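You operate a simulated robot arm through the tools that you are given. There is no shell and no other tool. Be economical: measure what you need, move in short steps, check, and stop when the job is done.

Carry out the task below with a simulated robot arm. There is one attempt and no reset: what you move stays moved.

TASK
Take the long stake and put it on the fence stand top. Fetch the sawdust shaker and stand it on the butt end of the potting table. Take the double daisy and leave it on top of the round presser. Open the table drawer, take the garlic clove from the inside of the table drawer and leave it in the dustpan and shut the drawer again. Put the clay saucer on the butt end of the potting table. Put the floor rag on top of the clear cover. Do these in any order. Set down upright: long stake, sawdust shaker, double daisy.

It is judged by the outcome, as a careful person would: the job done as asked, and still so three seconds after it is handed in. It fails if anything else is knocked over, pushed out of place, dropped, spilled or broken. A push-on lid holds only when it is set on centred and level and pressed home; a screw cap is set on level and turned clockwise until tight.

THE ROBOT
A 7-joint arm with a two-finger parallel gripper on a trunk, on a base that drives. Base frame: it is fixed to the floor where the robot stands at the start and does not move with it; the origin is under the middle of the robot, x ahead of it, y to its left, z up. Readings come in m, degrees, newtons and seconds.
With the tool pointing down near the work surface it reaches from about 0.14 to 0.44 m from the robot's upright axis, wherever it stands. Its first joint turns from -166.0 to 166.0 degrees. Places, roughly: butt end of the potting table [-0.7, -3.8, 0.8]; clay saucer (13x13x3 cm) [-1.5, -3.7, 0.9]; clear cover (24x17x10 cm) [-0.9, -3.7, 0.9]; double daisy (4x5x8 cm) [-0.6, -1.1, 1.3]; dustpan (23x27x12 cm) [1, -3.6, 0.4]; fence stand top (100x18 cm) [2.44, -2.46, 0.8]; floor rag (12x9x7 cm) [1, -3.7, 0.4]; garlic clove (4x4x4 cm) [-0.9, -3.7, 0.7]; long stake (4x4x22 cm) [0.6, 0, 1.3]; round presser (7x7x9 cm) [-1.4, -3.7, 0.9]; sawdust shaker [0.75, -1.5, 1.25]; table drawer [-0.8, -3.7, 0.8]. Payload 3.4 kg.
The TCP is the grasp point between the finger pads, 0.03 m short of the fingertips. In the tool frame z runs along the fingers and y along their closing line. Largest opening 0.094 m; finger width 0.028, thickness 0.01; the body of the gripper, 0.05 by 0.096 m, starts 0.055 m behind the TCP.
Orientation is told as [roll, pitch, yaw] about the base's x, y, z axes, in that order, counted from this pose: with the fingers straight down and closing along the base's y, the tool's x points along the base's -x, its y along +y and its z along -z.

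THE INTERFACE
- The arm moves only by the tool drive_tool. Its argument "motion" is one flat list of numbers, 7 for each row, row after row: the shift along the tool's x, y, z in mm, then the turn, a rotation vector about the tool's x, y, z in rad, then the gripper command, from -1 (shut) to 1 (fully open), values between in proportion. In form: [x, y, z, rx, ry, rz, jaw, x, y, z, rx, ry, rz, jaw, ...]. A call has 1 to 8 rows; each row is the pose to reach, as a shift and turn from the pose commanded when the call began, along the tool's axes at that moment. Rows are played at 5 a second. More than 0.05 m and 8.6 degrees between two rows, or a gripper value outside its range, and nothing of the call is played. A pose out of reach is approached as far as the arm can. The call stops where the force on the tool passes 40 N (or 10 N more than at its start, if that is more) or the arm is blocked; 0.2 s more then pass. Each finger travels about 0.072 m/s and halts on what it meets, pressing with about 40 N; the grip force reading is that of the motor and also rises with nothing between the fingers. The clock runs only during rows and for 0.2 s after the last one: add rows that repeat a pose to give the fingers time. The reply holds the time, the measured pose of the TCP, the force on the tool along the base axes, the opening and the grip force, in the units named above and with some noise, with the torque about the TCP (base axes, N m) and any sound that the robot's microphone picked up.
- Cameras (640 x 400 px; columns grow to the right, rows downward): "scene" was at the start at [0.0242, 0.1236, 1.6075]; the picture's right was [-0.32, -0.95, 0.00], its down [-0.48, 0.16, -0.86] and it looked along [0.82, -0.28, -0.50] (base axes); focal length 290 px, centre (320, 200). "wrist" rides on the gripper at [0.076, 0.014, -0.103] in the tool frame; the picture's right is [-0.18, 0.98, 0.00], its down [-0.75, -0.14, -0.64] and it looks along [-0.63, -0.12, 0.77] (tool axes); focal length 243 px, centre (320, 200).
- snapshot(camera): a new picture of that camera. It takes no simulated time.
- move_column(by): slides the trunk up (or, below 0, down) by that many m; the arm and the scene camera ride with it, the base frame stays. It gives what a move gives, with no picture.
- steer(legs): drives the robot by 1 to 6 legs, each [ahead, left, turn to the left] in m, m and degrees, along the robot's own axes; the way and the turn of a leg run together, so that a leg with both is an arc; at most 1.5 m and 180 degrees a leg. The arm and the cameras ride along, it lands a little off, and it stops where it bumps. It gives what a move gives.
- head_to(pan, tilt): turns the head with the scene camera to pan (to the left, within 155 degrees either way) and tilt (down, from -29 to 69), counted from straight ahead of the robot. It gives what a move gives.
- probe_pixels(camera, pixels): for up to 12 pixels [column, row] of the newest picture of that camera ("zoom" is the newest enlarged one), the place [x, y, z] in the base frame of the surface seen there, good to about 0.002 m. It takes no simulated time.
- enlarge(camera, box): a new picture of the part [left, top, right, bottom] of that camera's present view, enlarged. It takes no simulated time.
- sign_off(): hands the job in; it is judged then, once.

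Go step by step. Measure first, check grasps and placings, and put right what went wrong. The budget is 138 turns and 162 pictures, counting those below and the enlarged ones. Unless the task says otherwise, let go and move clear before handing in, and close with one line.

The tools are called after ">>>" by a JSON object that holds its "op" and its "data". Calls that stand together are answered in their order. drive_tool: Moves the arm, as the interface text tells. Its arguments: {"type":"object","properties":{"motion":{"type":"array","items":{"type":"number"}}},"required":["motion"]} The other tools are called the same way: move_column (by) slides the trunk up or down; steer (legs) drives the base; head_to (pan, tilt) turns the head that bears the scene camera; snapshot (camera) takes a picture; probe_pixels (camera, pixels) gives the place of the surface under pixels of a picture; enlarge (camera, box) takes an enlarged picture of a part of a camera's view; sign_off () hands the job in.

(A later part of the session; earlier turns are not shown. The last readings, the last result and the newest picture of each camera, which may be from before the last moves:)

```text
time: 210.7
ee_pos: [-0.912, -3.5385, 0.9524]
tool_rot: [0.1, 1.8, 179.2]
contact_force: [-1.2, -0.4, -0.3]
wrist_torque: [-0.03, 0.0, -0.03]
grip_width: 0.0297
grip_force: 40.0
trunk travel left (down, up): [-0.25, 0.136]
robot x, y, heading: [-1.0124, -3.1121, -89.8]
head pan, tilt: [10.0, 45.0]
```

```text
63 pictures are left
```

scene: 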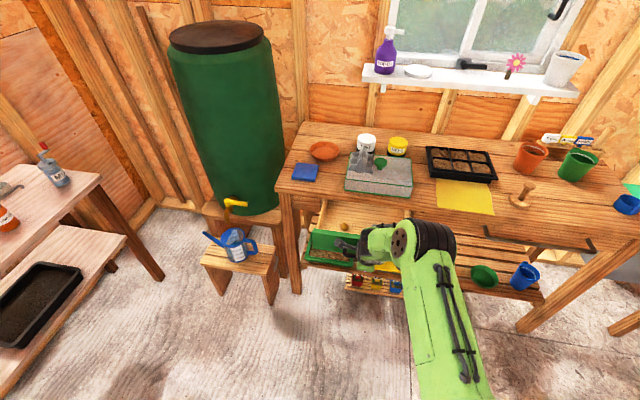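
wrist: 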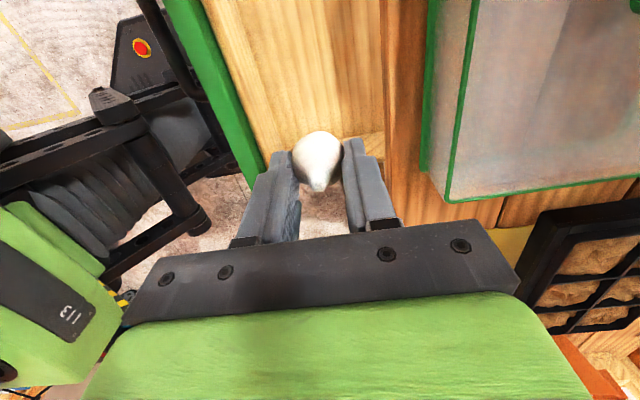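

The garlic is held at 30 mm. While here I'll shut the drawer: back off, lower the hand in front of the handle, and push with the base.

>>> {"op": "steer", "data": {"legs": [[-0.21, 0.06, 0]]}}

>>> {"op": "drive_tool", "data": {"motion": [0, 0, 45, 0, 0, 0, -1, 0, 0, 90, 0, 0, 0, -1, -3, 0, 130, 0, 0, 0, -1, -5, 0, 160, 0, 0, 0, -1]}}

>>> {"op": "snapshot", "data": {"camera": "wrist"}}

```text
time: 212.3
ee_pos: [-0.8491, -3.3275, 0.9522]
tool_rot: [0.2, 1.9, 179.4]
contact_force: [-0.3, 0.6, -0.3]
wrist_torque: [-0.04, 0.02, -0.01]
grip_width: 0.0297
grip_force: 39.6
trunk travel left (down, up): [-0.25, 0.136]
robot x, y, heading: [-0.9527, -2.9002, -89.9]
head pan, tilt: [10.0, 45.0]
```

```text
time: 213.3
ee_pos: [-0.8477, -3.3296, 0.7898]
tool_rot: [0.1, 1.9, 179.2]
contact_force: [-0.4, 0.6, -0.2]
wrist_torque: [0.0, 0.02, 0.01]
grip_width: 0.0295
grip_force: 40.2
trunk travel left (down, up): [-0.25, 0.136]
robot x, y, heading: [-0.9523, -2.9028, -90.0]
head pan, tilt: [10.0, 45.0]
```

```text
62 pictures are left
```

wrist: 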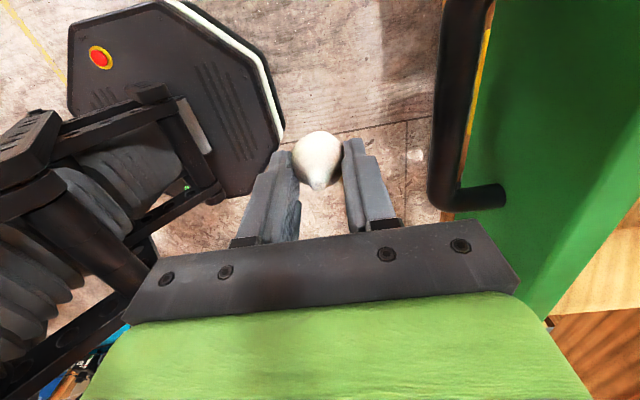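

The hand is in front of the bar. I'll push forward with the base.

>>> {"op": "steer", "data": {"legs": [[0.205, 0, 0]]}}

>>> {"op": "snapshot", "data": {"camera": "scene"}}

>>> {"op": "snapshot", "data": {"camera": "wrist"}}

```text
time: 215.0
ee_pos: [-0.8483, -3.5353, 0.7892]
tool_rot: [0.2, 1.8, 179.3]
contact_force: [0.0, -0.6, -0.3]
wrist_torque: [0.03, 0.0, -0.01]
grip_width: 0.0296
grip_force: 39.7
trunk travel left (down, up): [-0.25, 0.136]
robot x, y, heading: [-0.9516, -3.1091, -89.8]
head pan, tilt: [10.0, 45.0]
```

```text
61 pictures are left
```

scene: 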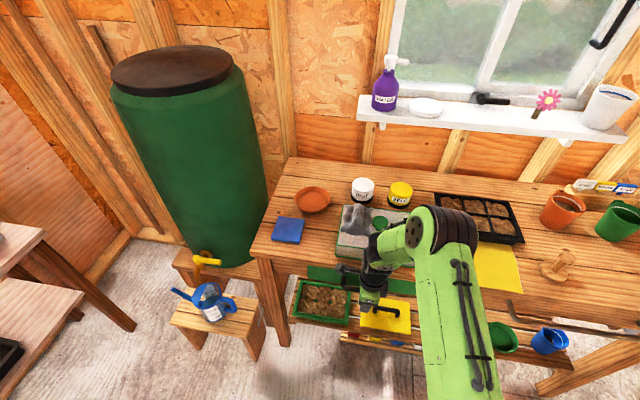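

```text
60 pictures are left
```

wrist: 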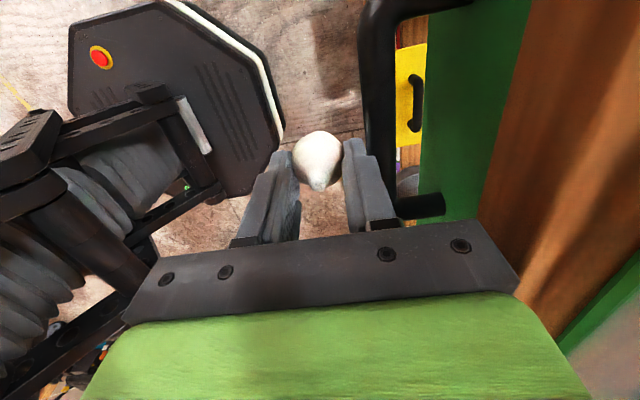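

The drawer seems almost shut. I'll measure its front's y and the table's apron.

>>> {"op": "probe_pixels", "data": {"camera": "wrist", "pixels": [[470, 80], [480, 120], [375, 80], [530, 120], [500, 150]]}}

>>> {"op": "drive_tool", "data": {"motion": [0, 5, 0, 0, 0, 0, -1, 0, 10, 0, 0, 0, 0, -1, 0, 14, 0, 0, 0, 0, -1]}}

>>> {"op": "snapshot", "data": {"camera": "wrist"}}

>>> {"op": "probe_pixels", "data": {"camera": "wrist", "pixels": [[470, 80], [480, 120], [375, 80], [530, 120], [500, 150]]}}

```text
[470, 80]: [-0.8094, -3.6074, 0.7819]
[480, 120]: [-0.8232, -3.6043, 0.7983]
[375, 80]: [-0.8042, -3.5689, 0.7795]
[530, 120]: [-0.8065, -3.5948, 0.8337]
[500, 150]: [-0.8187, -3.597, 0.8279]
```

```text
time: 215.8
ee_pos: [-0.8476, -3.543, 0.7908]
tool_rot: [-0.2, 1.9, 179.4]
contact_force: [0.3, 23.4, 9.2]
wrist_torque: [0.15, -0.15, 0.32]
grip_width: 0.0298
grip_force: 40.2
trunk travel left (down, up): [-0.25, 0.136]
robot x, y, heading: [-0.9529, -3.1094, -89.6]
head pan, tilt: [10.0, 45.0]
```

```text
59 pictures are left
```

wrist: 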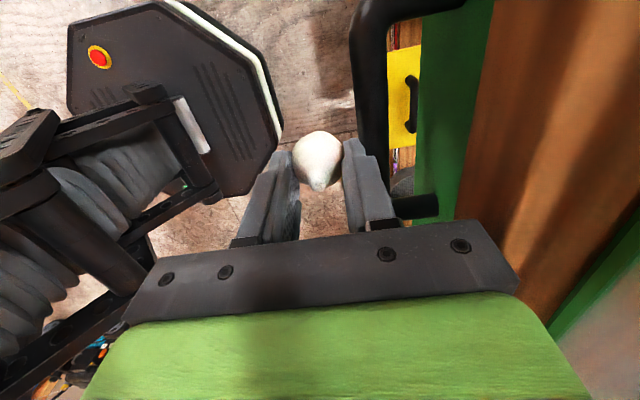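

```text
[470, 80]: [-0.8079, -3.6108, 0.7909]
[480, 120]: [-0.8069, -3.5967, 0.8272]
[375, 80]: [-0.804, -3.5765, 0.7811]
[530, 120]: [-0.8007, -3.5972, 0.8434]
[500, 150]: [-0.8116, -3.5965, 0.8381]
```

The drawer front is back at y -3.611, its original place, so it is shut. I'll back the hand off, raise it, and drive out to the dustpan.

>>> {"op": "drive_tool", "data": {"motion": [0, -25, 0, 0, 0, 0, -1, 0, -60, -20, 0, 0, 0, -1, 0, -80, -65, 0, 0, 0, -1, 0, -80, -110, 0, 0, 0, -1, 0, -80, -155, 0, 0, 0, -1, 0, -80, -200, 0, 0, 0, -1]}}

>>> {"op": "steer", "data": {"legs": [[-0.95, 0, 0], [0, 0, -90]]}}

```text
time: 217.2
ee_pos: [-0.8535, -3.4671, 0.992]
tool_rot: [0.1, 1.8, 179.3]
contact_force: [-0.4, -0.7, -0.3]
wrist_torque: [-0.03, 0.01, 0.02]
grip_width: 0.0297
grip_force: 40.3
trunk travel left (down, up): [-0.25, 0.136]
robot x, y, heading: [-0.9517, -3.1106, -89.7]
head pan, tilt: [10.0, 45.0]
```

```text
time: 225.9
ee_pos: [-1.3083, -2.2561, 0.9918]
tool_rot: [0.1, 1.8, 91.5]
contact_force: [0.2, -0.5, -0.4]
wrist_torque: [-0.02, 0.0, 0.01]
grip_width: 0.0297
grip_force: 40.1
trunk travel left (down, up): [-0.25, 0.136]
robot x, y, heading: [-0.9542, -2.1454, -177.6]
head pan, tilt: [10.0, 45.0]
```

I'm lined up for the door; I'll reverse through it while correcting the heading.

>>> {"op": "steer", "data": {"legs": [[-1.3, 0.03, -2.4]]}}

>>> {"op": "steer", "data": {"legs": [[-1.33, 0, 0]]}}

```text
time: 232.4
ee_pos: [-0.0282, -2.2543, 0.9908]
tool_rot: [0.1, 1.8, 87.1]
contact_force: [0.4, 0.6, -0.6]
wrist_torque: [-0.03, 0.02, -0.04]
grip_width: 0.0294
grip_force: 39.7
trunk travel left (down, up): [-0.25, 0.136]
robot x, y, heading: [0.3327, -2.1707, 178.1]
head pan, tilt: [10.0, 45.0]
```

```text
time: 239.3
ee_pos: [1.3532, -2.3051, 0.9914]
tool_rot: [0.1, 1.8, 87.1]
contact_force: [-0.8, 0.2, -1.0]
wrist_torque: [0.03, 0.04, 0.01]
grip_width: 0.0297
grip_force: 40.1
trunk travel left (down, up): [-0.25, 0.136]
robot x, y, heading: [1.7127, -2.2185, 177.7]
head pan, tilt: [10.0, 45.0]
```

I'm outside. I'll strafe to the bench and lower the column.

>>> {"op": "steer", "data": {"legs": [[0, 1.23, 2], [0.22, 0, 0]]}}

>>> {"op": "move_column", "data": {"by": -0.25}}

>>> {"op": "snapshot", "data": {"camera": "scene"}}

>>> {"op": "snapshot", "data": {"camera": "wrist"}}

```text
time: 246.9
ee_pos: [1.1007, -3.5541, 0.9915]
tool_rot: [0.1, 1.8, 87.9]
contact_force: [-0.1, 0.2, 0.1]
wrist_torque: [0.03, -0.03, 0.01]
grip_width: 0.0295
grip_force: 39.6
trunk travel left (down, up): [-0.25, 0.136]
robot x, y, heading: [1.4638, -3.4652, 178.8]
head pan, tilt: [10.0, 45.0]
```

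```text
time: 249.4
ee_pos: [1.1021, -3.5545, 0.7417]
tool_rot: [0.1, 1.8, 88.0]
contact_force: [0.3, -0.3, 0.3]
wrist_torque: [-0.02, 0.0, -0.01]
grip_width: 0.0298
grip_force: 40.0
trunk travel left (down, up): [0.0, 0.386]
robot x, y, heading: [1.4636, -3.4677, 178.9]
head pan, tilt: [10.0, 45.0]
```

```text
58 pictures are left
```

scene: 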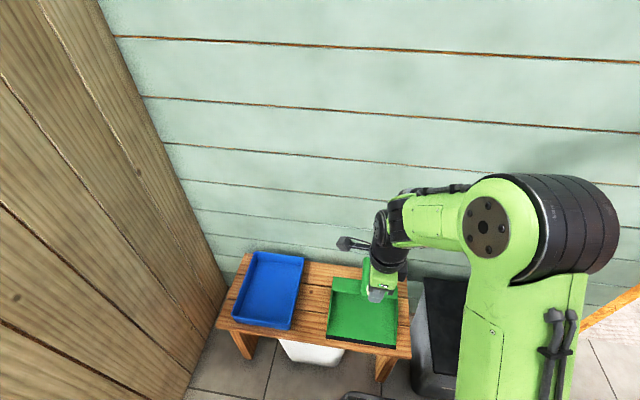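

```text
57 pictures are left
```

wrist: 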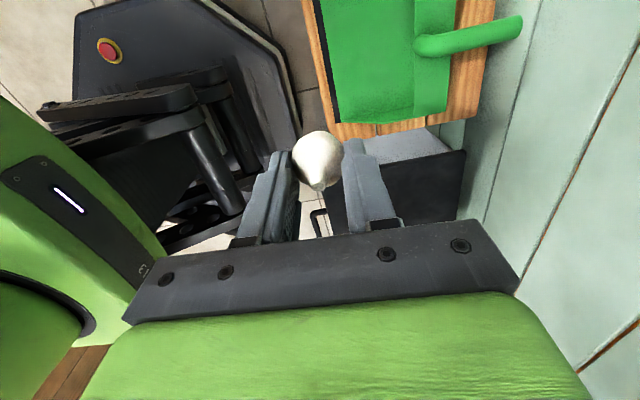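

The hand is just in front of the dustpan. I'll move over its pan floor and come down partway.

>>> {"op": "drive_tool", "data": {"motion": [0, 45, 20, 0, 0, 0, -1, -2, 90, 45, 0, 0, 0, -1, -3, 92, 90, 0, 0, 0, -1, -4, 92, 135, 0, 0, 0, -1, -5, 92, 180, 0, 0, 0, -1, -6, 92, 225, 0, 0, 0, -1, -8, 92, 265, 0, 0, 0, -1]}}

>>> {"op": "snapshot", "data": {"camera": "wrist"}}

>>> {"op": "enlarge", "data": {"camera": "scene", "box": [240, 220, 460, 370]}}

```text
refused: row 2 steps farther than a row can; nothing moved
```

```text
56 pictures are left
```

wrist: 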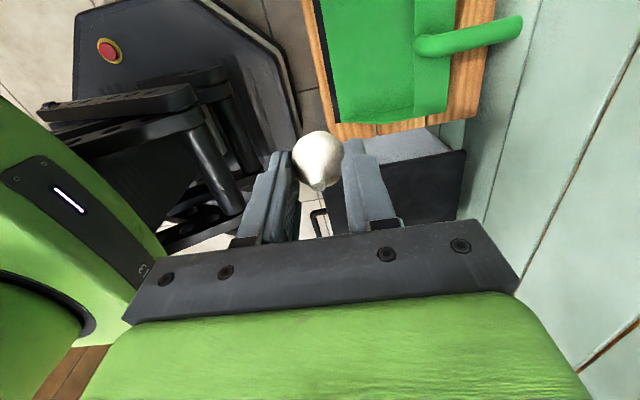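

```text
2.67 times, centred on (350, 295) of scene
```

zoom: 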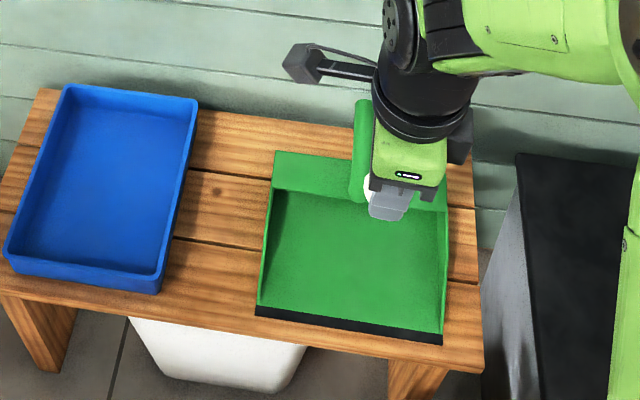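

That was refused for too large a step. I'll replay it with smaller ones.

>>> {"op": "drive_tool", "data": {"motion": [0, 40, 10, 0, 0, 0, -1, -1, 80, 30, 0, 0, 0, -1, -2, 92, 70, 0, 0, 0, -1, -3, 92, 115, 0, 0, 0, -1, -5, 92, 160, 0, 0, 0, -1, -6, 92, 205, 0, 0, 0, -1, -8, 92, 250, 0, 0, 0, -1]}}

>>> {"op": "snapshot", "data": {"camera": "wrist"}}

```text
time: 251.0
ee_pos: [1.0041, -3.5508, 0.4925]
tool_rot: [0.2, 1.8, 88.0]
contact_force: [0.0, -0.4, -0.1]
wrist_torque: [0.01, 0.01, 0.0]
grip_width: 0.0297
grip_force: 40.2
trunk travel left (down, up): [0.0, 0.386]
robot x, y, heading: [1.4635, -3.4646, 178.8]
head pan, tilt: [10.0, 45.0]
```

```text
54 pictures are left
```

wrist: 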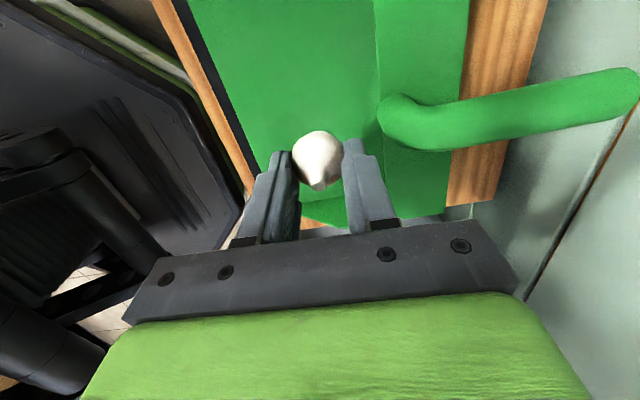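

The handle's root is close to the gripper body, so I'll shift 20 mm towards the lip and lower to the pan floor.

>>> {"op": "drive_tool", "data": {"motion": [0, -20, 0, 0, 0, 0, -1, -1, -20, 40, 0, 0, 0, -1, -2, -20, 72, 0, 0, 0, -1, -3, -20, 84, 0, 0, 0, -1]}}

>>> {"op": "drive_tool", "data": {"motion": [0, 0, 2, 0, 0, 0, -1, 0, 0, 4, 0, 0, 0, -1]}}

>>> {"op": "snapshot", "data": {"camera": "wrist"}}

```text
time: 252.0
ee_pos: [1.0274, -3.553, 0.4068]
tool_rot: [0.0, 1.8, 88.0]
contact_force: [0.6, -0.4, 0.9]
wrist_torque: [0.0, 0.01, 0.02]
grip_width: 0.0298
grip_force: 40.2
trunk travel left (down, up): [0.0, 0.386]
robot x, y, heading: [1.464, -3.466, 179.3]
head pan, tilt: [10.0, 45.0]
```

```text
time: 252.6
ee_pos: [1.0284, -3.5503, 0.4043]
tool_rot: [0.1, 1.8, 88.0]
contact_force: [0.1, -0.7, -0.6]
wrist_torque: [0.05, 0.01, 0.02]
grip_width: 0.0292
grip_force: 40.2
trunk travel left (down, up): [0.0, 0.386]
robot x, y, heading: [1.4652, -3.4615, 178.8]
head pan, tilt: [10.0, 45.0]
```

```text
53 pictures are left
```

wrist: 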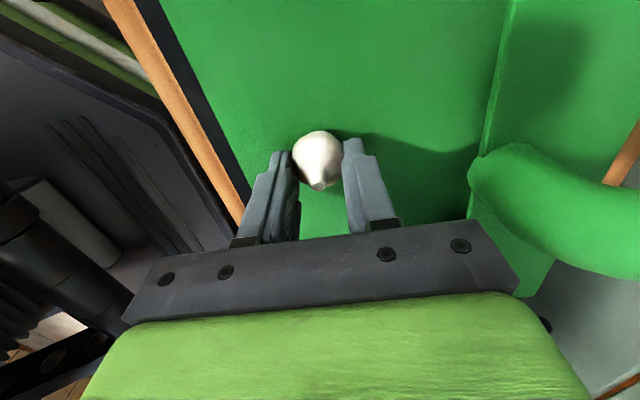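

It's just above the pan. I'll lower 4 mm more, open gently, and rise.

>>> {"op": "drive_tool", "data": {"motion": [0, 0, 4, 0, 0, 0, -1, 0, 0, 4, 0, 0, 0, -0.3, 0, 0, 4, 0, 0, 0, -0.1, 0, 0, 4, 0, 0, 0, 0.05, 0, 0, -40, 0, 0, 0, 0.05, 0, 0, -85, 0, 0, 0, 0.05, 0, 0, -130, 0, 0, 0, 0.05, 0, 0, -175, 0, 0, 0, 0.05]}}

>>> {"op": "snapshot", "data": {"camera": "wrist"}}

```text
time: 254.4
ee_pos: [1.0308, -3.5442, 0.578]
tool_rot: [0.1, 1.7, 88.0]
contact_force: [0.1, -0.3, 0.5]
wrist_torque: [0.03, 0.02, -0.02]
grip_width: 0.0492
grip_force: 0.0
trunk travel left (down, up): [0.0, 0.386]
robot x, y, heading: [1.4615, -3.4657, 178.9]
head pan, tilt: [10.0, 45.0]
```

```text
52 pictures are left
```

wrist: 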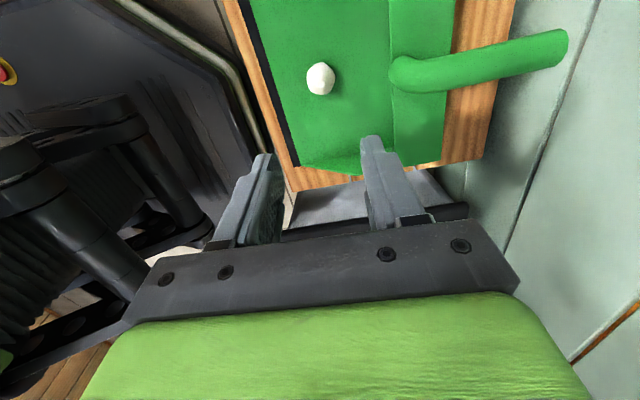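

The clove lies in the dustpan at (320,78). Next is the shaker: I'll raise the arm, back away, and re-orient the tool to horizontal in the open.

>>> {"op": "drive_tool", "data": {"motion": [0, 0, -45, 0, 0, 0, 0.3, 0, 0, -90, 0, 0, 0, 0.3, 0, 0, -135, 0, 0, 0, 0.3, 0, 0, -180, 0, 0, 0, 0.3, 0, 0, -225, 0, 0, 0, 0.3, 0, 0, -270, 0, 0, 0, 0.3]}}

>>> {"op": "steer", "data": {"legs": [[-0.22, 0, 1], [0, -1.27, 0]]}}

>>> {"op": "move_column", "data": {"by": 0.28}}

>>> {"op": "drive_tool", "data": {"motion": [0, 0, 0, -0.08, -0.08, -0.08, 0.3, 0, 0, 0, -0.16, -0.16, -0.16, 0.3, 0, 0, 0, -0.24, -0.24, -0.24, 0.3, 0, 0, 0, -0.32, -0.32, -0.32, 0.3, 0, 0, 0, -0.4, -0.4, -0.4, 0.3, 0, 0, 0, -0.48, -0.48, -0.48, 0.3, 0, 0, 0, -0.56, -0.56, -0.56, 0.3, 0, 0, 0, -0.64, -0.64, -0.64, 0.3]}}

```text
time: 255.8
ee_pos: [1.032, -3.5368, 0.8496]
tool_rot: [0.1, 1.8, 87.8]
contact_force: [0.1, -0.5, 0.6]
wrist_torque: [-0.01, -0.03, 0.01]
grip_width: 0.0611
grip_force: 0.0
trunk travel left (down, up): [0.0, 0.386]
robot x, y, heading: [1.4629, -3.4631, 179.0]
head pan, tilt: [10.0, 45.0]
```

```text
time: 263.7
ee_pos: [1.2552, -2.2355, 0.8502]
tool_rot: [0.0, 1.8, 88.8]
contact_force: [0.1, 0.3, -0.7]
wrist_torque: [-0.01, 0.02, 0.02]
grip_width: 0.0608
grip_force: 0.1
trunk travel left (down, up): [0.0, 0.386]
robot x, y, heading: [1.6838, -2.1534, 179.6]
head pan, tilt: [10.0, 45.0]
```

```text
time: 266.5
ee_pos: [1.2546, -2.2356, 1.1285]
tool_rot: [0.0, 1.8, 88.7]
contact_force: [0.1, 0.4, 0.3]
wrist_torque: [0.0, -0.02, 0.01]
grip_width: 0.0608
grip_force: 0.1
trunk travel left (down, up): [-0.28, 0.106]
robot x, y, heading: [1.6859, -2.1565, 179.7]
head pan, tilt: [10.0, 45.0]
```

```text
time: 268.3
ee_pos: [1.2542, -2.2377, 1.128]
tool_rot: [29.2, -43.1, 115.6]
contact_force: [-0.1, 0.0, 0.3]
wrist_torque: [0.02, 0.04, 0.0]
grip_width: 0.0613
grip_force: 0.0
trunk travel left (down, up): [-0.28, 0.106]
robot x, y, heading: [1.6836, -2.1571, 179.6]
head pan, tilt: [10.0, 45.0]
```

The combined rotation works; I'll finish it, then drive in through the door.

>>> {"op": "drive_tool", "data": {"motion": [0, 0, 0, -0.08, -0.08, -0.08, 0.3, 0, 0, 0, -0.16, -0.16, -0.16, 0.3, 0, 0, 0, -0.24, -0.24, -0.24, 0.3, 0, 0, 0, -0.32, -0.32, -0.32, 0.3, 0, 0, 0, -0.4, -0.4, -0.4, 0.5, 0, 0, 0, -0.48, -0.48, -0.48, 0.8, 0, 0, 0, -0.569, -0.569, -0.569, 1]}}

>>> {"op": "steer", "data": {"legs": [[1.4, 0, 0], [0.35, 0, 0]]}}

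```text
refused: row 7 steps farther than a row can; nothing moved
```

```text
time: 277.2
ee_pos: [-0.5075, -2.2019, 1.1274]
tool_rot: [29.0, -43.0, 114.5]
contact_force: [-1.1, -0.4, -0.9]
wrist_torque: [0.05, 0.0, 0.01]
grip_width: 0.061
grip_force: 0.1
trunk travel left (down, up): [-0.28, 0.106]
robot x, y, heading: [-0.0741, -2.1282, 178.5]
head pan, tilt: [10.0, 45.0]
```

One row was a hair too big. I'll redo the rotation here, then turn to face the shelf wall.

>>> {"op": "drive_tool", "data": {"motion": [0, 0, 0, -0.08, -0.08, -0.08, 0.3, 0, 0, 0, -0.16, -0.16, -0.16, 0.3, 0, 0, 0, -0.24, -0.24, -0.24, 0.3, 0, 0, 0, -0.32, -0.32, -0.32, 0.3, 0, 0, 0, -0.4, -0.4, -0.4, 0.5, 0, 0, 0, -0.48, -0.48, -0.48, 0.8, 0, 0, 0, -0.56, -0.56, -0.56, 1, 0, 0, 0, -0.569, -0.569, -0.569, 1]}}

>>> {"op": "steer", "data": {"legs": [[0, 0, -178], [0, 0.6, 0]]}}

>>> {"op": "head_to", "data": {"pan": 5, "tilt": 30}}

>>> {"op": "snapshot", "data": {"camera": "scene"}}

```text
time: 279.0
ee_pos: [-0.537, -2.2142, 1.1239]
tool_rot: [88.1, -88.0, 89.6]
contact_force: [0.7, -1.0, -0.3]
wrist_torque: [0.02, -0.02, 0.01]
grip_width: 0.094
grip_force: 0.0
out of reach, approached as far as the arm can: row 5, 6, 7, 8
trunk travel left (down, up): [-0.28, 0.106]
robot x, y, heading: [-0.0734, -2.1283, 178.3]
head pan, tilt: [10.0, 45.0]
```

```text
time: 289.6
ee_pos: [0.35, -1.4146, 1.1236]
tool_rot: [88.7, -88.0, -87.0]
contact_force: [0.9, 0.1, 0.4]
wrist_torque: [0.01, 0.02, 0.02]
grip_width: 0.0939
grip_force: 0.0
trunk travel left (down, up): [-0.28, 0.106]
robot x, y, heading: [-0.1008, -1.531, 2.7]
head pan, tilt: [10.0, 45.0]
```

```text
time: 290.4
ee_pos: [0.3501, -1.4156, 1.1238]
tool_rot: [88.6, -88.1, -87.0]
contact_force: [0.1, -0.5, 0.2]
wrist_torque: [0.02, -0.01, 0.03]
grip_width: 0.0941
grip_force: 0.1
trunk travel left (down, up): [-0.28, 0.106]
robot x, y, heading: [-0.1055, -1.5292, 2.5]
head pan, tilt: [5.0, 30.0]
```

```text
51 pictures are left
```

scene: 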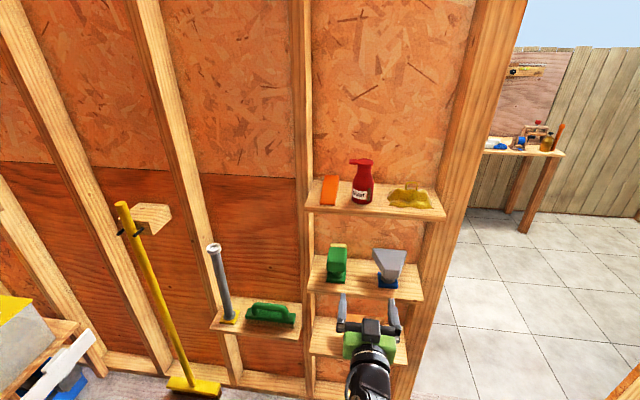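

The shaker is at (362,182), slightly left of the hand's line. I'll enlarge and probe it.

>>> {"op": "enlarge", "data": {"camera": "scene", "box": [300, 140, 450, 230]}}

>>> {"op": "probe_pixels", "data": {"camera": "scene", "pixels": [[361, 161], [353, 190], [361, 190], [370, 190], [361, 200], [362, 172], [333, 180], [333, 203], [398, 198], [345, 212], [390, 207], [354, 162]]}}

```text
4.27 times, centred on (375, 185) of scene
```

zoom: 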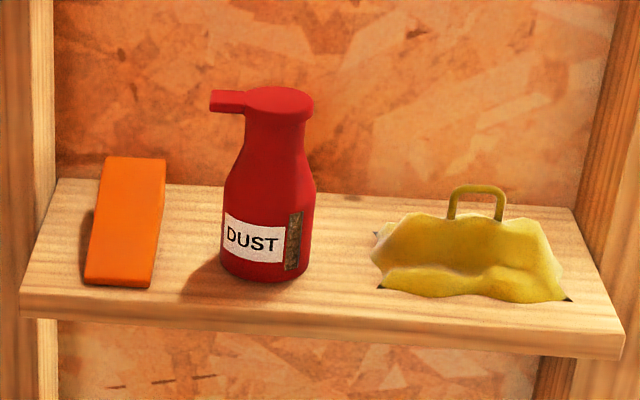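

```text
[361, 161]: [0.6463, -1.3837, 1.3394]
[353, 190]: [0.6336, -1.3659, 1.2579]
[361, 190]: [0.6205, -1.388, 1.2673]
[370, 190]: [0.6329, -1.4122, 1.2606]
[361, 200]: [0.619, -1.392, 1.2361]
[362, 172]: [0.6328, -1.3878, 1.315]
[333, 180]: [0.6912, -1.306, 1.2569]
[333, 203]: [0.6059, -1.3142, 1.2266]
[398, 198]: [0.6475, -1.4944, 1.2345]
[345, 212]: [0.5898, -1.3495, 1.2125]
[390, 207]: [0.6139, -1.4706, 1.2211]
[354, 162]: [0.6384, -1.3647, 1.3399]
```

The shaker's axis is about (0.647,-1.389), radius ~0.027, base z 1.221. I'll tilt the fingers to 45° so the wrist camera also clears the table when placing, and raise the column.

>>> {"op": "drive_tool", "data": {"motion": [0, 0, -10, 0, 0.148, 0, 1, 0, 0, -20, 0, 0.296, 0, 0.8, 0, 0, -30, 0, 0.444, 0, 0.6, 0, 0, -40, 0, 0.592, 0, 0.5, 0, 0, -40, 0, 0.74, 0, 0.5]}}

>>> {"op": "move_column", "data": {"by": 0.105}}

>>> {"op": "steer", "data": {"legs": [[0.2, 0, -2.5]]}}

>>> {"op": "snapshot", "data": {"camera": "wrist"}}

```text
time: 291.6
ee_pos: [0.309, -1.4156, 1.1244]
tool_rot: [3.0, -47.4, -0.4]
contact_force: [0.9, -0.8, 0.3]
wrist_torque: [0.0, 0.02, -0.01]
grip_width: 0.0704
grip_force: 0.1
trunk travel left (down, up): [-0.28, 0.106]
robot x, y, heading: [-0.106, -1.5305, 2.6]
head pan, tilt: [5.0, 30.0]
```

```text
time: 292.9
ee_pos: [0.3097, -1.4157, 1.2295]
tool_rot: [2.8, -47.4, -0.5]
contact_force: [0.1, -0.1, -0.7]
wrist_torque: [0.01, -0.01, -0.01]
grip_width: 0.0706
grip_force: 0.1
trunk travel left (down, up): [-0.385, 0.001]
robot x, y, heading: [-0.1014, -1.5316, 2.6]
head pan, tilt: [5.0, 30.0]
```

```text
time: 294.5
ee_pos: [0.5151, -1.4294, 1.2287]
tool_rot: [2.8, -47.5, -3.1]
contact_force: [0.6, 0.2, -0.1]
wrist_torque: [0.0, 0.02, 0.02]
grip_width: 0.0706
grip_force: 0.0
trunk travel left (down, up): [-0.385, 0.001]
robot x, y, heading: [0.095, -1.5263, 0.1]
head pan, tilt: [5.0, 30.0]
```

```text
49 pictures are left
```

wrist: 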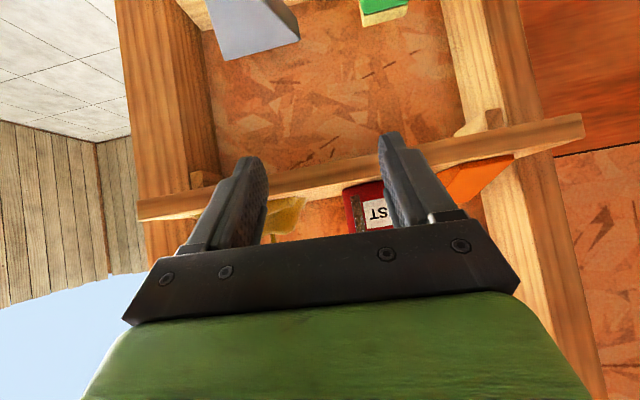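

I need +40 mm in y, +37 mm in z, then 132 mm ahead. I'll do the lateral and up parts first, then part of the approach.

>>> {"op": "drive_tool", "data": {"motion": [-14, 20, -13, 0, 0, 0, 0.5, -28, 41, -26, 0, 0, 0, 0.5, -58, 43, 7, 0, 0, 0, 0.5, -78, 45, 29, 0, 0, 0, 0.5]}}

>>> {"op": "snapshot", "data": {"camera": "wrist"}}

>>> {"op": "enlarge", "data": {"camera": "scene", "box": [260, 120, 460, 260]}}

```text
time: 295.5
ee_pos: [0.5885, -1.3867, 1.2696]
tool_rot: [3.0, -47.5, -3.0]
contact_force: [-0.1, -0.3, 0.3]
wrist_torque: [-0.03, -0.01, -0.03]
grip_width: 0.0705
grip_force: 0.1
trunk travel left (down, up): [-0.385, 0.001]
robot x, y, heading: [0.0969, -1.5272, 0.1]
head pan, tilt: [5.0, 30.0]
```

```text
48 pictures are left
```

wrist: 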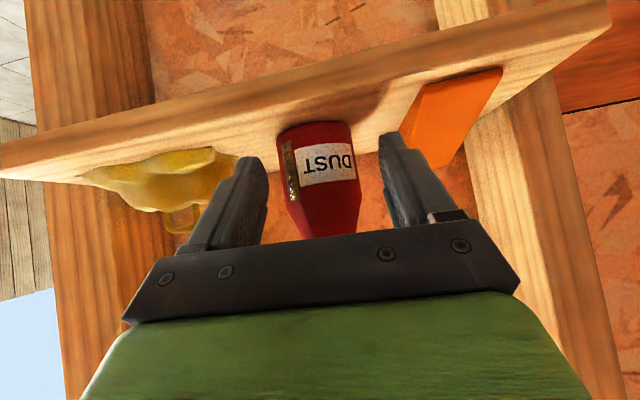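

```text
2.86 times, centred on (360, 190) of scene
```

zoom: 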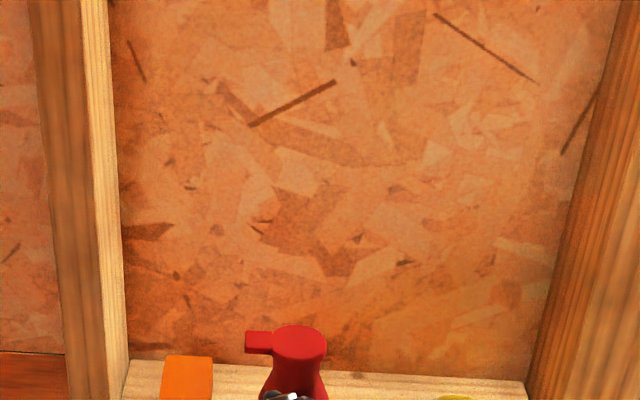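

The bottle is centred between the fingers. I'll advance 58 mm and close.

>>> {"op": "drive_tool", "data": {"motion": [-15, 0, 17, 0, 0, 0, 0.42, -30, 1, 33, 0, 0, 0, 0.42, -38, 1, 44, 0, 0, 0, 0.42, -38, 1, 44, 0, 0, 0, 0.1, -38, 1, 44, 0, 0, 0, -1, -38, 1, 44, 0, 0, 0, -1]}}

>>> {"op": "snapshot", "data": {"camera": "wrist"}}

```text
time: 296.9
ee_pos: [0.645, -1.3876, 1.2689]
tool_rot: [3.0, -47.8, -3.1]
contact_force: [2.7, 0.3, 9.0]
wrist_torque: [-0.22, -0.24, 0.04]
grip_width: 0.0586
grip_force: 40.0
trunk travel left (down, up): [-0.385, 0.001]
robot x, y, heading: [0.093, -1.5286, 0.3]
head pan, tilt: [5.0, 30.0]
```

```text
46 pictures are left
```

wrist: 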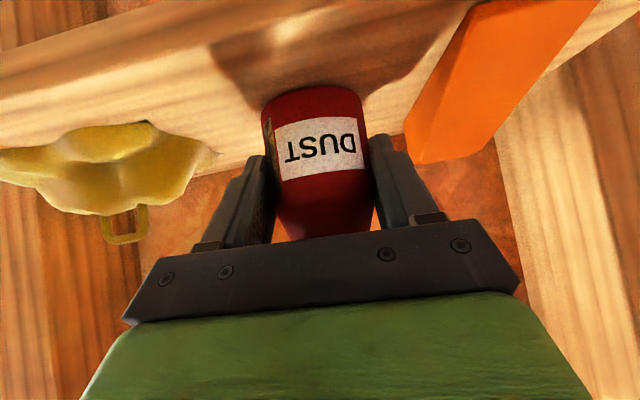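

The shaker is gripped at 58.6 mm. I'll lift it 50 mm and back away.

>>> {"op": "drive_tool", "data": {"motion": [-18, 0, -17, 0, 0, 0, -1, -38, 0, -35, 0, 0, 0, -1]}}

>>> {"op": "steer", "data": {"legs": [[-0.25, 0, 0]]}}

>>> {"op": "snapshot", "data": {"camera": "wrist"}}

```text
time: 297.5
ee_pos: [0.6451, -1.3885, 1.3159]
tool_rot: [2.9, -47.5, -3.0]
contact_force: [-0.4, 0.8, -0.6]
wrist_torque: [0.02, 0.02, -0.05]
grip_width: 0.0583
grip_force: 40.0
trunk travel left (down, up): [-0.385, 0.001]
robot x, y, heading: [0.095, -1.5278, 0.3]
head pan, tilt: [5.0, 30.0]
```

```text
time: 299.4
ee_pos: [0.3927, -1.3891, 1.3184]
tool_rot: [2.9, -47.6, -3.0]
contact_force: [0.1, 0.0, -0.1]
wrist_torque: [0.0, 0.0, -0.02]
grip_width: 0.0581
grip_force: 39.8
trunk travel left (down, up): [-0.385, 0.001]
robot x, y, heading: [-0.1575, -1.526, 0.2]
head pan, tilt: [5.0, 30.0]
```

```text
45 pictures are left
```

wrist: 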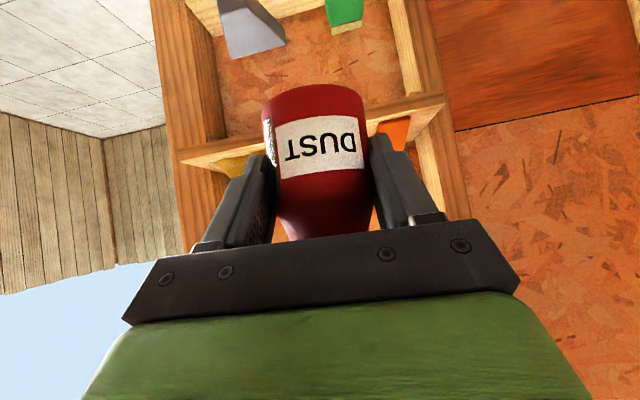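

The shaker is secure. I'll drive to the left end of the potting table, facing it.

>>> {"op": "steer", "data": {"legs": [[0, 0, -90], [0.7, -0.26, 0], [0.65, -0.26, 0]]}}

>>> {"op": "move_column", "data": {"by": -0.2}}

>>> {"op": "head_to", "data": {"pan": 15, "tilt": 45}}

>>> {"op": "snapshot", "data": {"camera": "scene"}}

```text
time: 310.8
ee_pos: [-0.5309, -3.4591, 1.3176]
tool_rot: [2.8, -47.6, -92.9]
contact_force: [0.1, 0.2, -1.3]
wrist_torque: [0.03, -0.01, -0.04]
grip_width: 0.0578
grip_force: 40.0
trunk travel left (down, up): [-0.385, 0.001]
robot x, y, heading: [-0.6705, -2.9103, -89.7]
head pan, tilt: [5.0, 30.0]
```

```text
time: 313.0
ee_pos: [-0.5313, -3.4599, 1.1186]
tool_rot: [3.0, -47.4, -92.9]
contact_force: [0.1, 1.1, -0.9]
wrist_torque: [-0.02, 0.0, 0.05]
grip_width: 0.058
grip_force: 40.3
trunk travel left (down, up): [-0.185, 0.201]
robot x, y, heading: [-0.6753, -2.912, -89.4]
head pan, tilt: [5.0, 30.0]
```

```text
time: 313.8
ee_pos: [-0.5306, -3.4605, 1.1186]
tool_rot: [2.9, -47.5, -92.9]
contact_force: [-0.3, -0.9, -0.5]
wrist_torque: [0.03, 0.02, 0.04]
grip_width: 0.0581
grip_force: 40.7
trunk travel left (down, up): [-0.185, 0.201]
robot x, y, heading: [-0.6716, -2.9078, -89.9]
head pan, tilt: [15.0, 45.0]
```

```text
44 pictures are left
```

scene: 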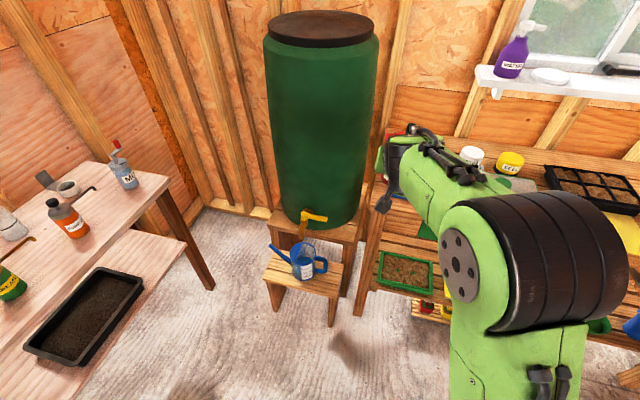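

I'll check the barrel's right edge, then move up to the table.

>>> {"op": "probe_pixels", "data": {"camera": "scene", "pixels": [[370, 100], [366, 160], [360, 200], [350, 220]]}}

>>> {"op": "steer", "data": {"legs": [[0.42, -0.025, 0]]}}

>>> {"op": "snapshot", "data": {"camera": "wrist"}}

>>> {"op": "snapshot", "data": {"camera": "scene"}}

```text
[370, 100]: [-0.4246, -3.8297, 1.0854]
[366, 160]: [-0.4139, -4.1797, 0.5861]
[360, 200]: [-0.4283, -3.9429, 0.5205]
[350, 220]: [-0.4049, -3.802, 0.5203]
```

```text
time: 316.3
ee_pos: [-0.5488, -3.8764, 1.1173]
tool_rot: [2.9, -47.5, -92.4]
contact_force: [0.0, 0.1, -1.8]
wrist_torque: [-0.01, -0.02, -0.01]
grip_width: 0.0578
grip_force: 40.1
trunk travel left (down, up): [-0.185, 0.201]
robot x, y, heading: [-0.6936, -3.3256, -89.2]
head pan, tilt: [15.0, 45.0]
```

```text
43 pictures are left
```

wrist: 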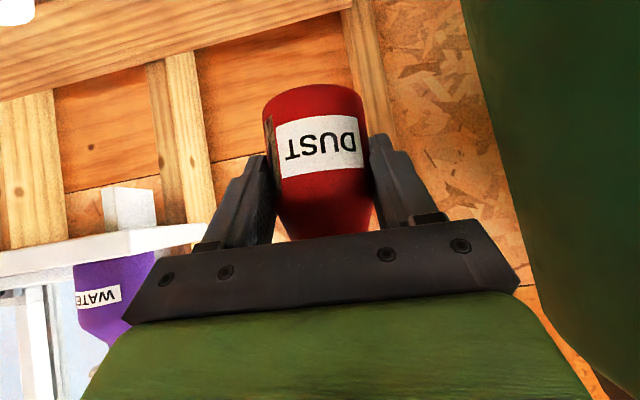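

```text
42 pictures are left
```

scene: 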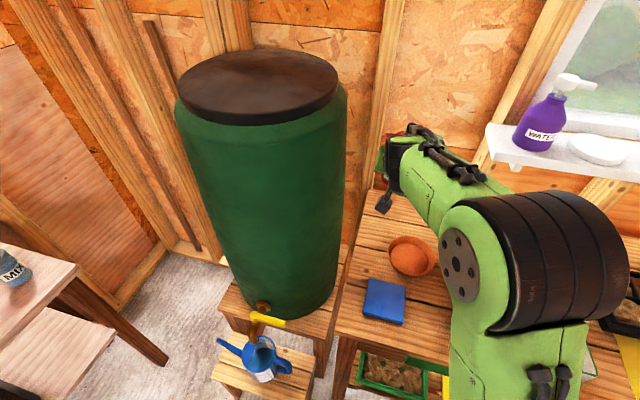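

The saucer and sponge are visible, the barrel's edge being at x -0.425. I'll extend 45 mm, then lower with the column.

>>> {"op": "drive_tool", "data": {"motion": [-15, 0, 16, 0, 0, 0, -1, -30, 0, 33, 0, 0, 0, -1]}}

>>> {"op": "move_column", "data": {"by": -0.17}}

>>> {"op": "snapshot", "data": {"camera": "wrist"}}

>>> {"op": "enlarge", "data": {"camera": "scene", "box": [320, 80, 520, 230]}}

```text
time: 316.9
ee_pos: [-0.5488, -3.9211, 1.1169]
tool_rot: [2.9, -47.6, -92.4]
contact_force: [-0.8, -0.1, -0.7]
wrist_torque: [0.01, -0.02, -0.01]
grip_width: 0.058
grip_force: 39.6
trunk travel left (down, up): [-0.185, 0.201]
robot x, y, heading: [-0.6893, -3.3226, -89.0]
head pan, tilt: [15.0, 45.0]
```

```text
time: 318.8
ee_pos: [-0.5485, -3.9208, 0.9467]
tool_rot: [3.0, -47.6, -92.4]
contact_force: [-0.1, -0.3, -1.6]
wrist_torque: [0.01, 0.02, 0.0]
grip_width: 0.0579
grip_force: 40.0
trunk travel left (down, up): [-0.015, 0.371]
robot x, y, heading: [-0.6945, -3.3225, -89.2]
head pan, tilt: [15.0, 45.0]
```

```text
41 pictures are left
```

wrist: 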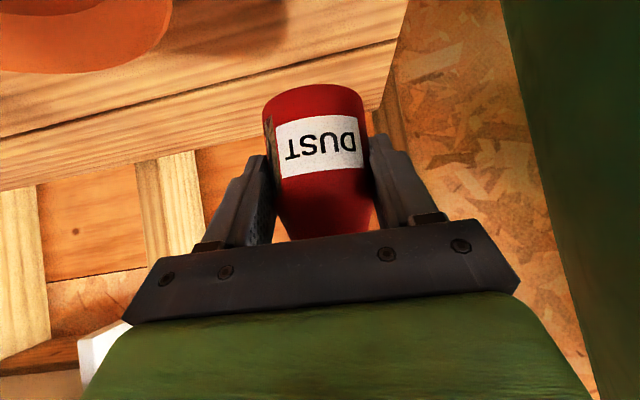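

```text
2.67 times, centred on (420, 155) of scene
```

zoom: 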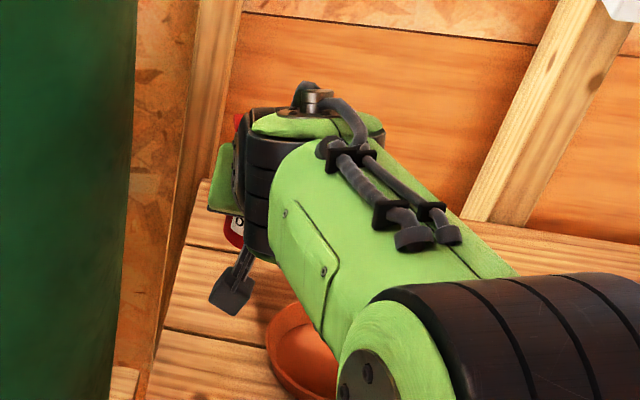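

Over the spot behind the saucer. I'll lower with the arm to near contact, then creep.

>>> {"op": "drive_tool", "data": {"motion": [14, 0, 13, 0, 0, 0, -1, 26, 0, 24, 0, 0, 0, -1, 29, 0, 27, 0, 0, 0, -1]}}

>>> {"op": "drive_tool", "data": {"motion": [2.2, 0, 2, 0, 0, 0, -1, 4.4, 0, 4, 0, 0, 0, -1]}}

>>> {"op": "drive_tool", "data": {"motion": [2.2, 0, 2, 0, 0, 0, -1]}}

>>> {"op": "snapshot", "data": {"camera": "wrist"}}

```text
time: 319.6
ee_pos: [-0.5483, -3.9221, 0.9062]
tool_rot: [2.9, -47.5, -92.4]
contact_force: [0.3, 0.2, -1.5]
wrist_torque: [0.03, -0.02, 0.01]
grip_width: 0.0583
grip_force: 40.0
trunk travel left (down, up): [-0.015, 0.371]
robot x, y, heading: [-0.6919, -3.3258, -89.1]
head pan, tilt: [15.0, 45.0]
```

```text
time: 320.2
ee_pos: [-0.5466, -3.922, 0.9018]
tool_rot: [2.8, -47.4, -92.3]
contact_force: [-0.9, -0.1, -0.8]
wrist_torque: [0.03, -0.02, -0.05]
grip_width: 0.0579
grip_force: 40.0
trunk travel left (down, up): [-0.015, 0.371]
robot x, y, heading: [-0.696, -3.3303, -89.2]
head pan, tilt: [15.0, 45.0]
```

```text
time: 320.6
ee_pos: [-0.5463, -3.9221, 0.9014]
tool_rot: [3.1, -47.9, -92.6]
contact_force: [1.7, 0.2, 11.5]
wrist_torque: [-0.08, 0.24, -0.03]
grip_width: 0.0579
grip_force: 40.5
trunk travel left (down, up): [-0.015, 0.371]
robot x, y, heading: [-0.694, -3.3233, -89.3]
head pan, tilt: [15.0, 45.0]
```

```text
39 pictures are left
```

wrist: 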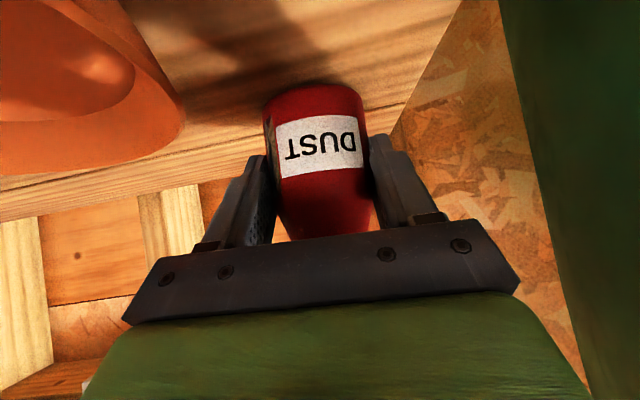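

It touched down at 11 N. I'll relieve, open, and withdraw along the fingers.

>>> {"op": "drive_tool", "data": {"motion": [-1.5, 0, -1.5, 0, 0, 0, -1, -1.5, 0, -1.5, 0, 0, 0, 0.35, -1.5, 0, -1.5, 0, 0, 0, 0.5, -1.5, 0, -1.5, 0, 0, 0, 0.5, -1.5, 0, -40, 0, 0, 0, 0.5, -1.5, 0, -85, 0, 0, 0, 0.5, -1.5, 0, -130, 0, 0, 0, 0.5, -1.5, 0, -175, 0, 0, 0, 0.5]}}

>>> {"op": "snapshot", "data": {"camera": "wrist"}}

>>> {"op": "snapshot", "data": {"camera": "scene"}}

```text
time: 322.4
ee_pos: [-0.5504, -3.7922, 1.0189]
tool_rot: [2.8, -47.5, -92.4]
contact_force: [0.7, -0.2, -0.2]
wrist_torque: [0.0, 0.0, 0.03]
grip_width: 0.0703
grip_force: 0.1
trunk travel left (down, up): [-0.015, 0.371]
robot x, y, heading: [-0.6967, -3.3224, -88.9]
head pan, tilt: [15.0, 45.0]
```

```text
38 pictures are left
```

wrist: 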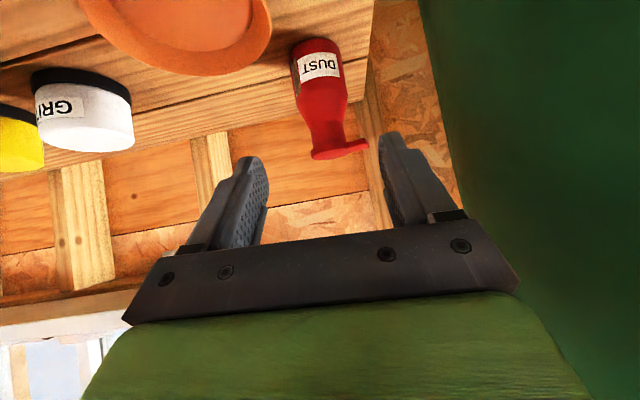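

```text
37 pictures are left
```

scene: 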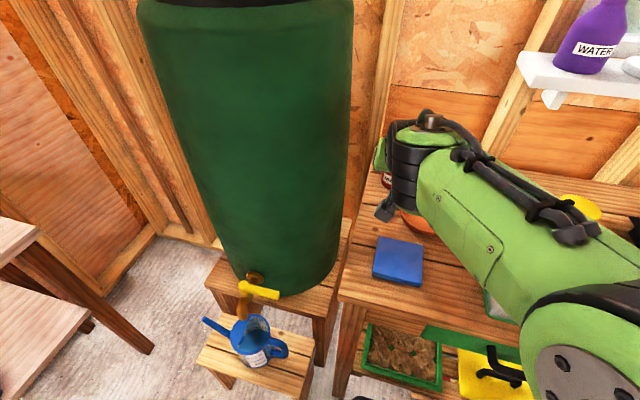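

The shaker stands upright behind the saucer. Last is the daisy near (-0.6,-1.1,1.3): I'll back away, turn around, and look at the plant.

>>> {"op": "drive_tool", "data": {"motion": [0, 0, -40, 0, 0, 0, 0.3, 0, 0, -80, 0, 0, 0, 0.3]}}

>>> {"op": "steer", "data": {"legs": [[-0.85, 0, 0], [0, 0, 178]]}}

>>> {"op": "move_column", "data": {"by": 0.3}}

>>> {"op": "head_to", "data": {"pan": 5, "tilt": 20}}

>>> {"op": "snapshot", "data": {"camera": "scene"}}

```text
time: 323.0
ee_pos: [-0.5525, -3.7364, 1.073]
tool_rot: [2.9, -47.4, -92.4]
contact_force: [-0.8, -0.4, 0.0]
wrist_torque: [-0.02, -0.01, -0.01]
grip_width: 0.0612
grip_force: 0.1
trunk travel left (down, up): [-0.015, 0.371]
robot x, y, heading: [-0.6934, -3.3249, -89.2]
head pan, tilt: [15.0, 45.0]
```

```text
time: 334.9
ee_pos: [-0.8376, -2.0411, 1.0728]
tool_rot: [2.9, -47.5, 85.8]
contact_force: [-0.4, -0.9, 0.7]
wrist_torque: [0.0, -0.02, 0.0]
grip_width: 0.0609
grip_force: 0.1
trunk travel left (down, up): [-0.015, 0.371]
robot x, y, heading: [-0.7102, -2.4559, 89.2]
head pan, tilt: [15.0, 45.0]
```

```text
time: 337.9
ee_pos: [-0.8382, -2.0429, 1.3724]
tool_rot: [2.9, -47.4, 85.9]
contact_force: [0.2, -0.3, -0.4]
wrist_torque: [0.02, -0.05, 0.0]
grip_width: 0.0612
grip_force: 0.0
trunk travel left (down, up): [-0.315, 0.071]
robot x, y, heading: [-0.707, -2.457, 89.1]
head pan, tilt: [15.0, 45.0]
```

```text
time: 338.8
ee_pos: [-0.837, -2.0413, 1.3719]
tool_rot: [3.0, -47.4, 85.9]
contact_force: [-0.1, 0.5, -0.6]
wrist_torque: [-0.01, -0.01, 0.03]
grip_width: 0.0613
grip_force: 0.0
trunk travel left (down, up): [-0.315, 0.071]
robot x, y, heading: [-0.7059, -2.4532, 88.9]
head pan, tilt: [5.0, 20.0]
```

```text
36 pictures are left
```

scene: 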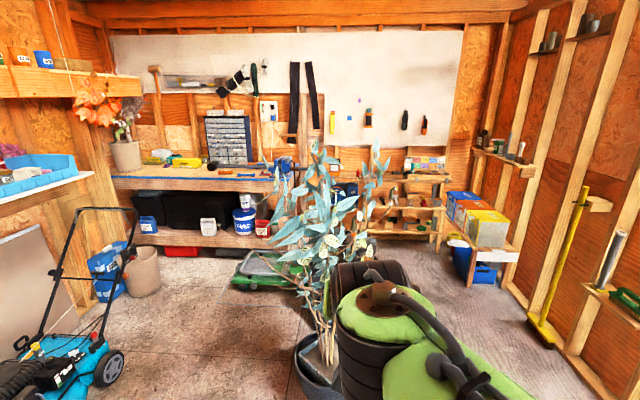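

The plant is at (330,220). I'll enlarge it to find the daisy.

>>> {"op": "enlarge", "data": {"camera": "scene", "box": [260, 120, 430, 290]}}

```text
2.35 times, centred on (345, 205) of scene
```

zoom: 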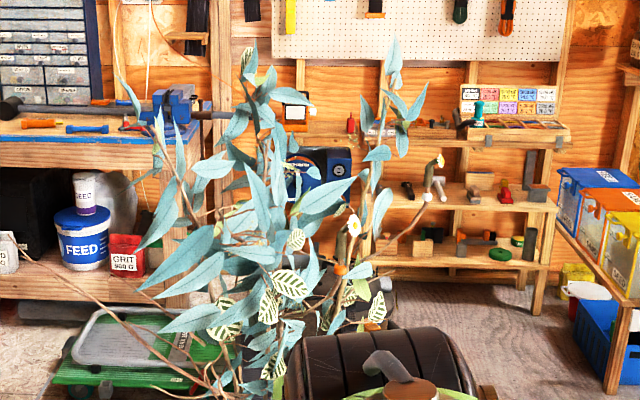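

Candidate blossoms are at zoom (353,222), (440,160), (427,197) and (340,270). I'll probe them.

>>> {"op": "probe_pixels", "data": {"camera": "zoom", "pixels": [[353, 222], [353, 232], [440, 160], [434, 165], [427, 196], [340, 270], [377, 305], [375, 327], [355, 215], [389, 240]]}}

>>> {"op": "enlarge", "data": {"camera": "scene", "box": [325, 170, 395, 240]}}

```text
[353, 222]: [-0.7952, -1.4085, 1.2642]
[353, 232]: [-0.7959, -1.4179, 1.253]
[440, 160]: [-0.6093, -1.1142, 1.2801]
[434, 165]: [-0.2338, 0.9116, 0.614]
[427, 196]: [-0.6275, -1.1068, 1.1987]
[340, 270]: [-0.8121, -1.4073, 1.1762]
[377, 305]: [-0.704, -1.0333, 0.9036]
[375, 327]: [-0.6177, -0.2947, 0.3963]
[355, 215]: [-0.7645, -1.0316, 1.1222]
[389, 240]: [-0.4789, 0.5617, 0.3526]
```

```text
5.71 times, centred on (360, 205) of scene
```

zoom: 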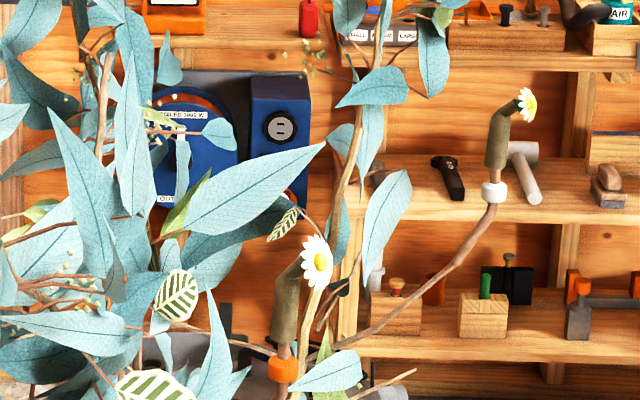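

The white-collared daisy at (-0.609,-1.114,1.28) matches the double daisy: a green sleeve sitting on a branch tip. I'll set the tool horizontal and go round to the free south-east side.

>>> {"op": "drive_tool", "data": {"motion": [-8, 0, 9, 0, -0.148, 0, 0.3, -16, 0, 18, 0, -0.296, 0, 0.3, -24, 0, 27, 0, -0.444, 0, 0.3, -32, 0, 36, 0, -0.592, 0, 0.3, -40, 0, 44, 0, -0.735, 0, 0.3]}}

>>> {"op": "steer", "data": {"legs": [[0, -0.72, 0], [0.9, 0, 0], [0, 0, 46]]}}

>>> {"op": "head_to", "data": {"pan": 3, "tilt": 30}}

>>> {"op": "snapshot", "data": {"camera": "scene"}}

```text
time: 340.0
ee_pos: [-0.8362, -1.9807, 1.3706]
tool_rot: [81.2, -87.9, 6.7]
contact_force: [-0.7, 0.0, -0.9]
wrist_torque: [0.01, -0.01, -0.01]
grip_width: 0.0614
grip_force: 0.0
trunk travel left (down, up): [-0.315, 0.071]
robot x, y, heading: [-0.7079, -2.4552, 89.2]
head pan, tilt: [5.0, 20.0]
```

```text
time: 350.2
ee_pos: [-0.4209, -1.3374, 1.3719]
tool_rot: [80.5, -88.0, 53.8]
contact_force: [-0.3, 0.0, 0.4]
wrist_torque: [-0.02, 0.02, 0.0]
grip_width: 0.0612
grip_force: 0.0
trunk travel left (down, up): [-0.315, 0.071]
robot x, y, heading: [0.0092, -1.5756, 135.2]
head pan, tilt: [5.0, 20.0]
```

```text
time: 351.0
ee_pos: [-0.4216, -1.3367, 1.3719]
tool_rot: [80.5, -87.9, 53.6]
contact_force: [0.0, -0.1, 0.6]
wrist_torque: [-0.02, -0.01, -0.01]
grip_width: 0.0613
grip_force: 0.0
trunk travel left (down, up): [-0.315, 0.071]
robot x, y, heading: [0.0097, -1.5752, 135.0]
head pan, tilt: [3.0, 30.0]
```

```text
33 pictures are left
```

scene: 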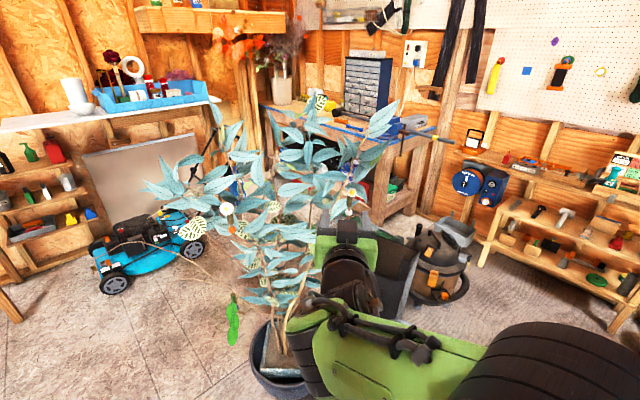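

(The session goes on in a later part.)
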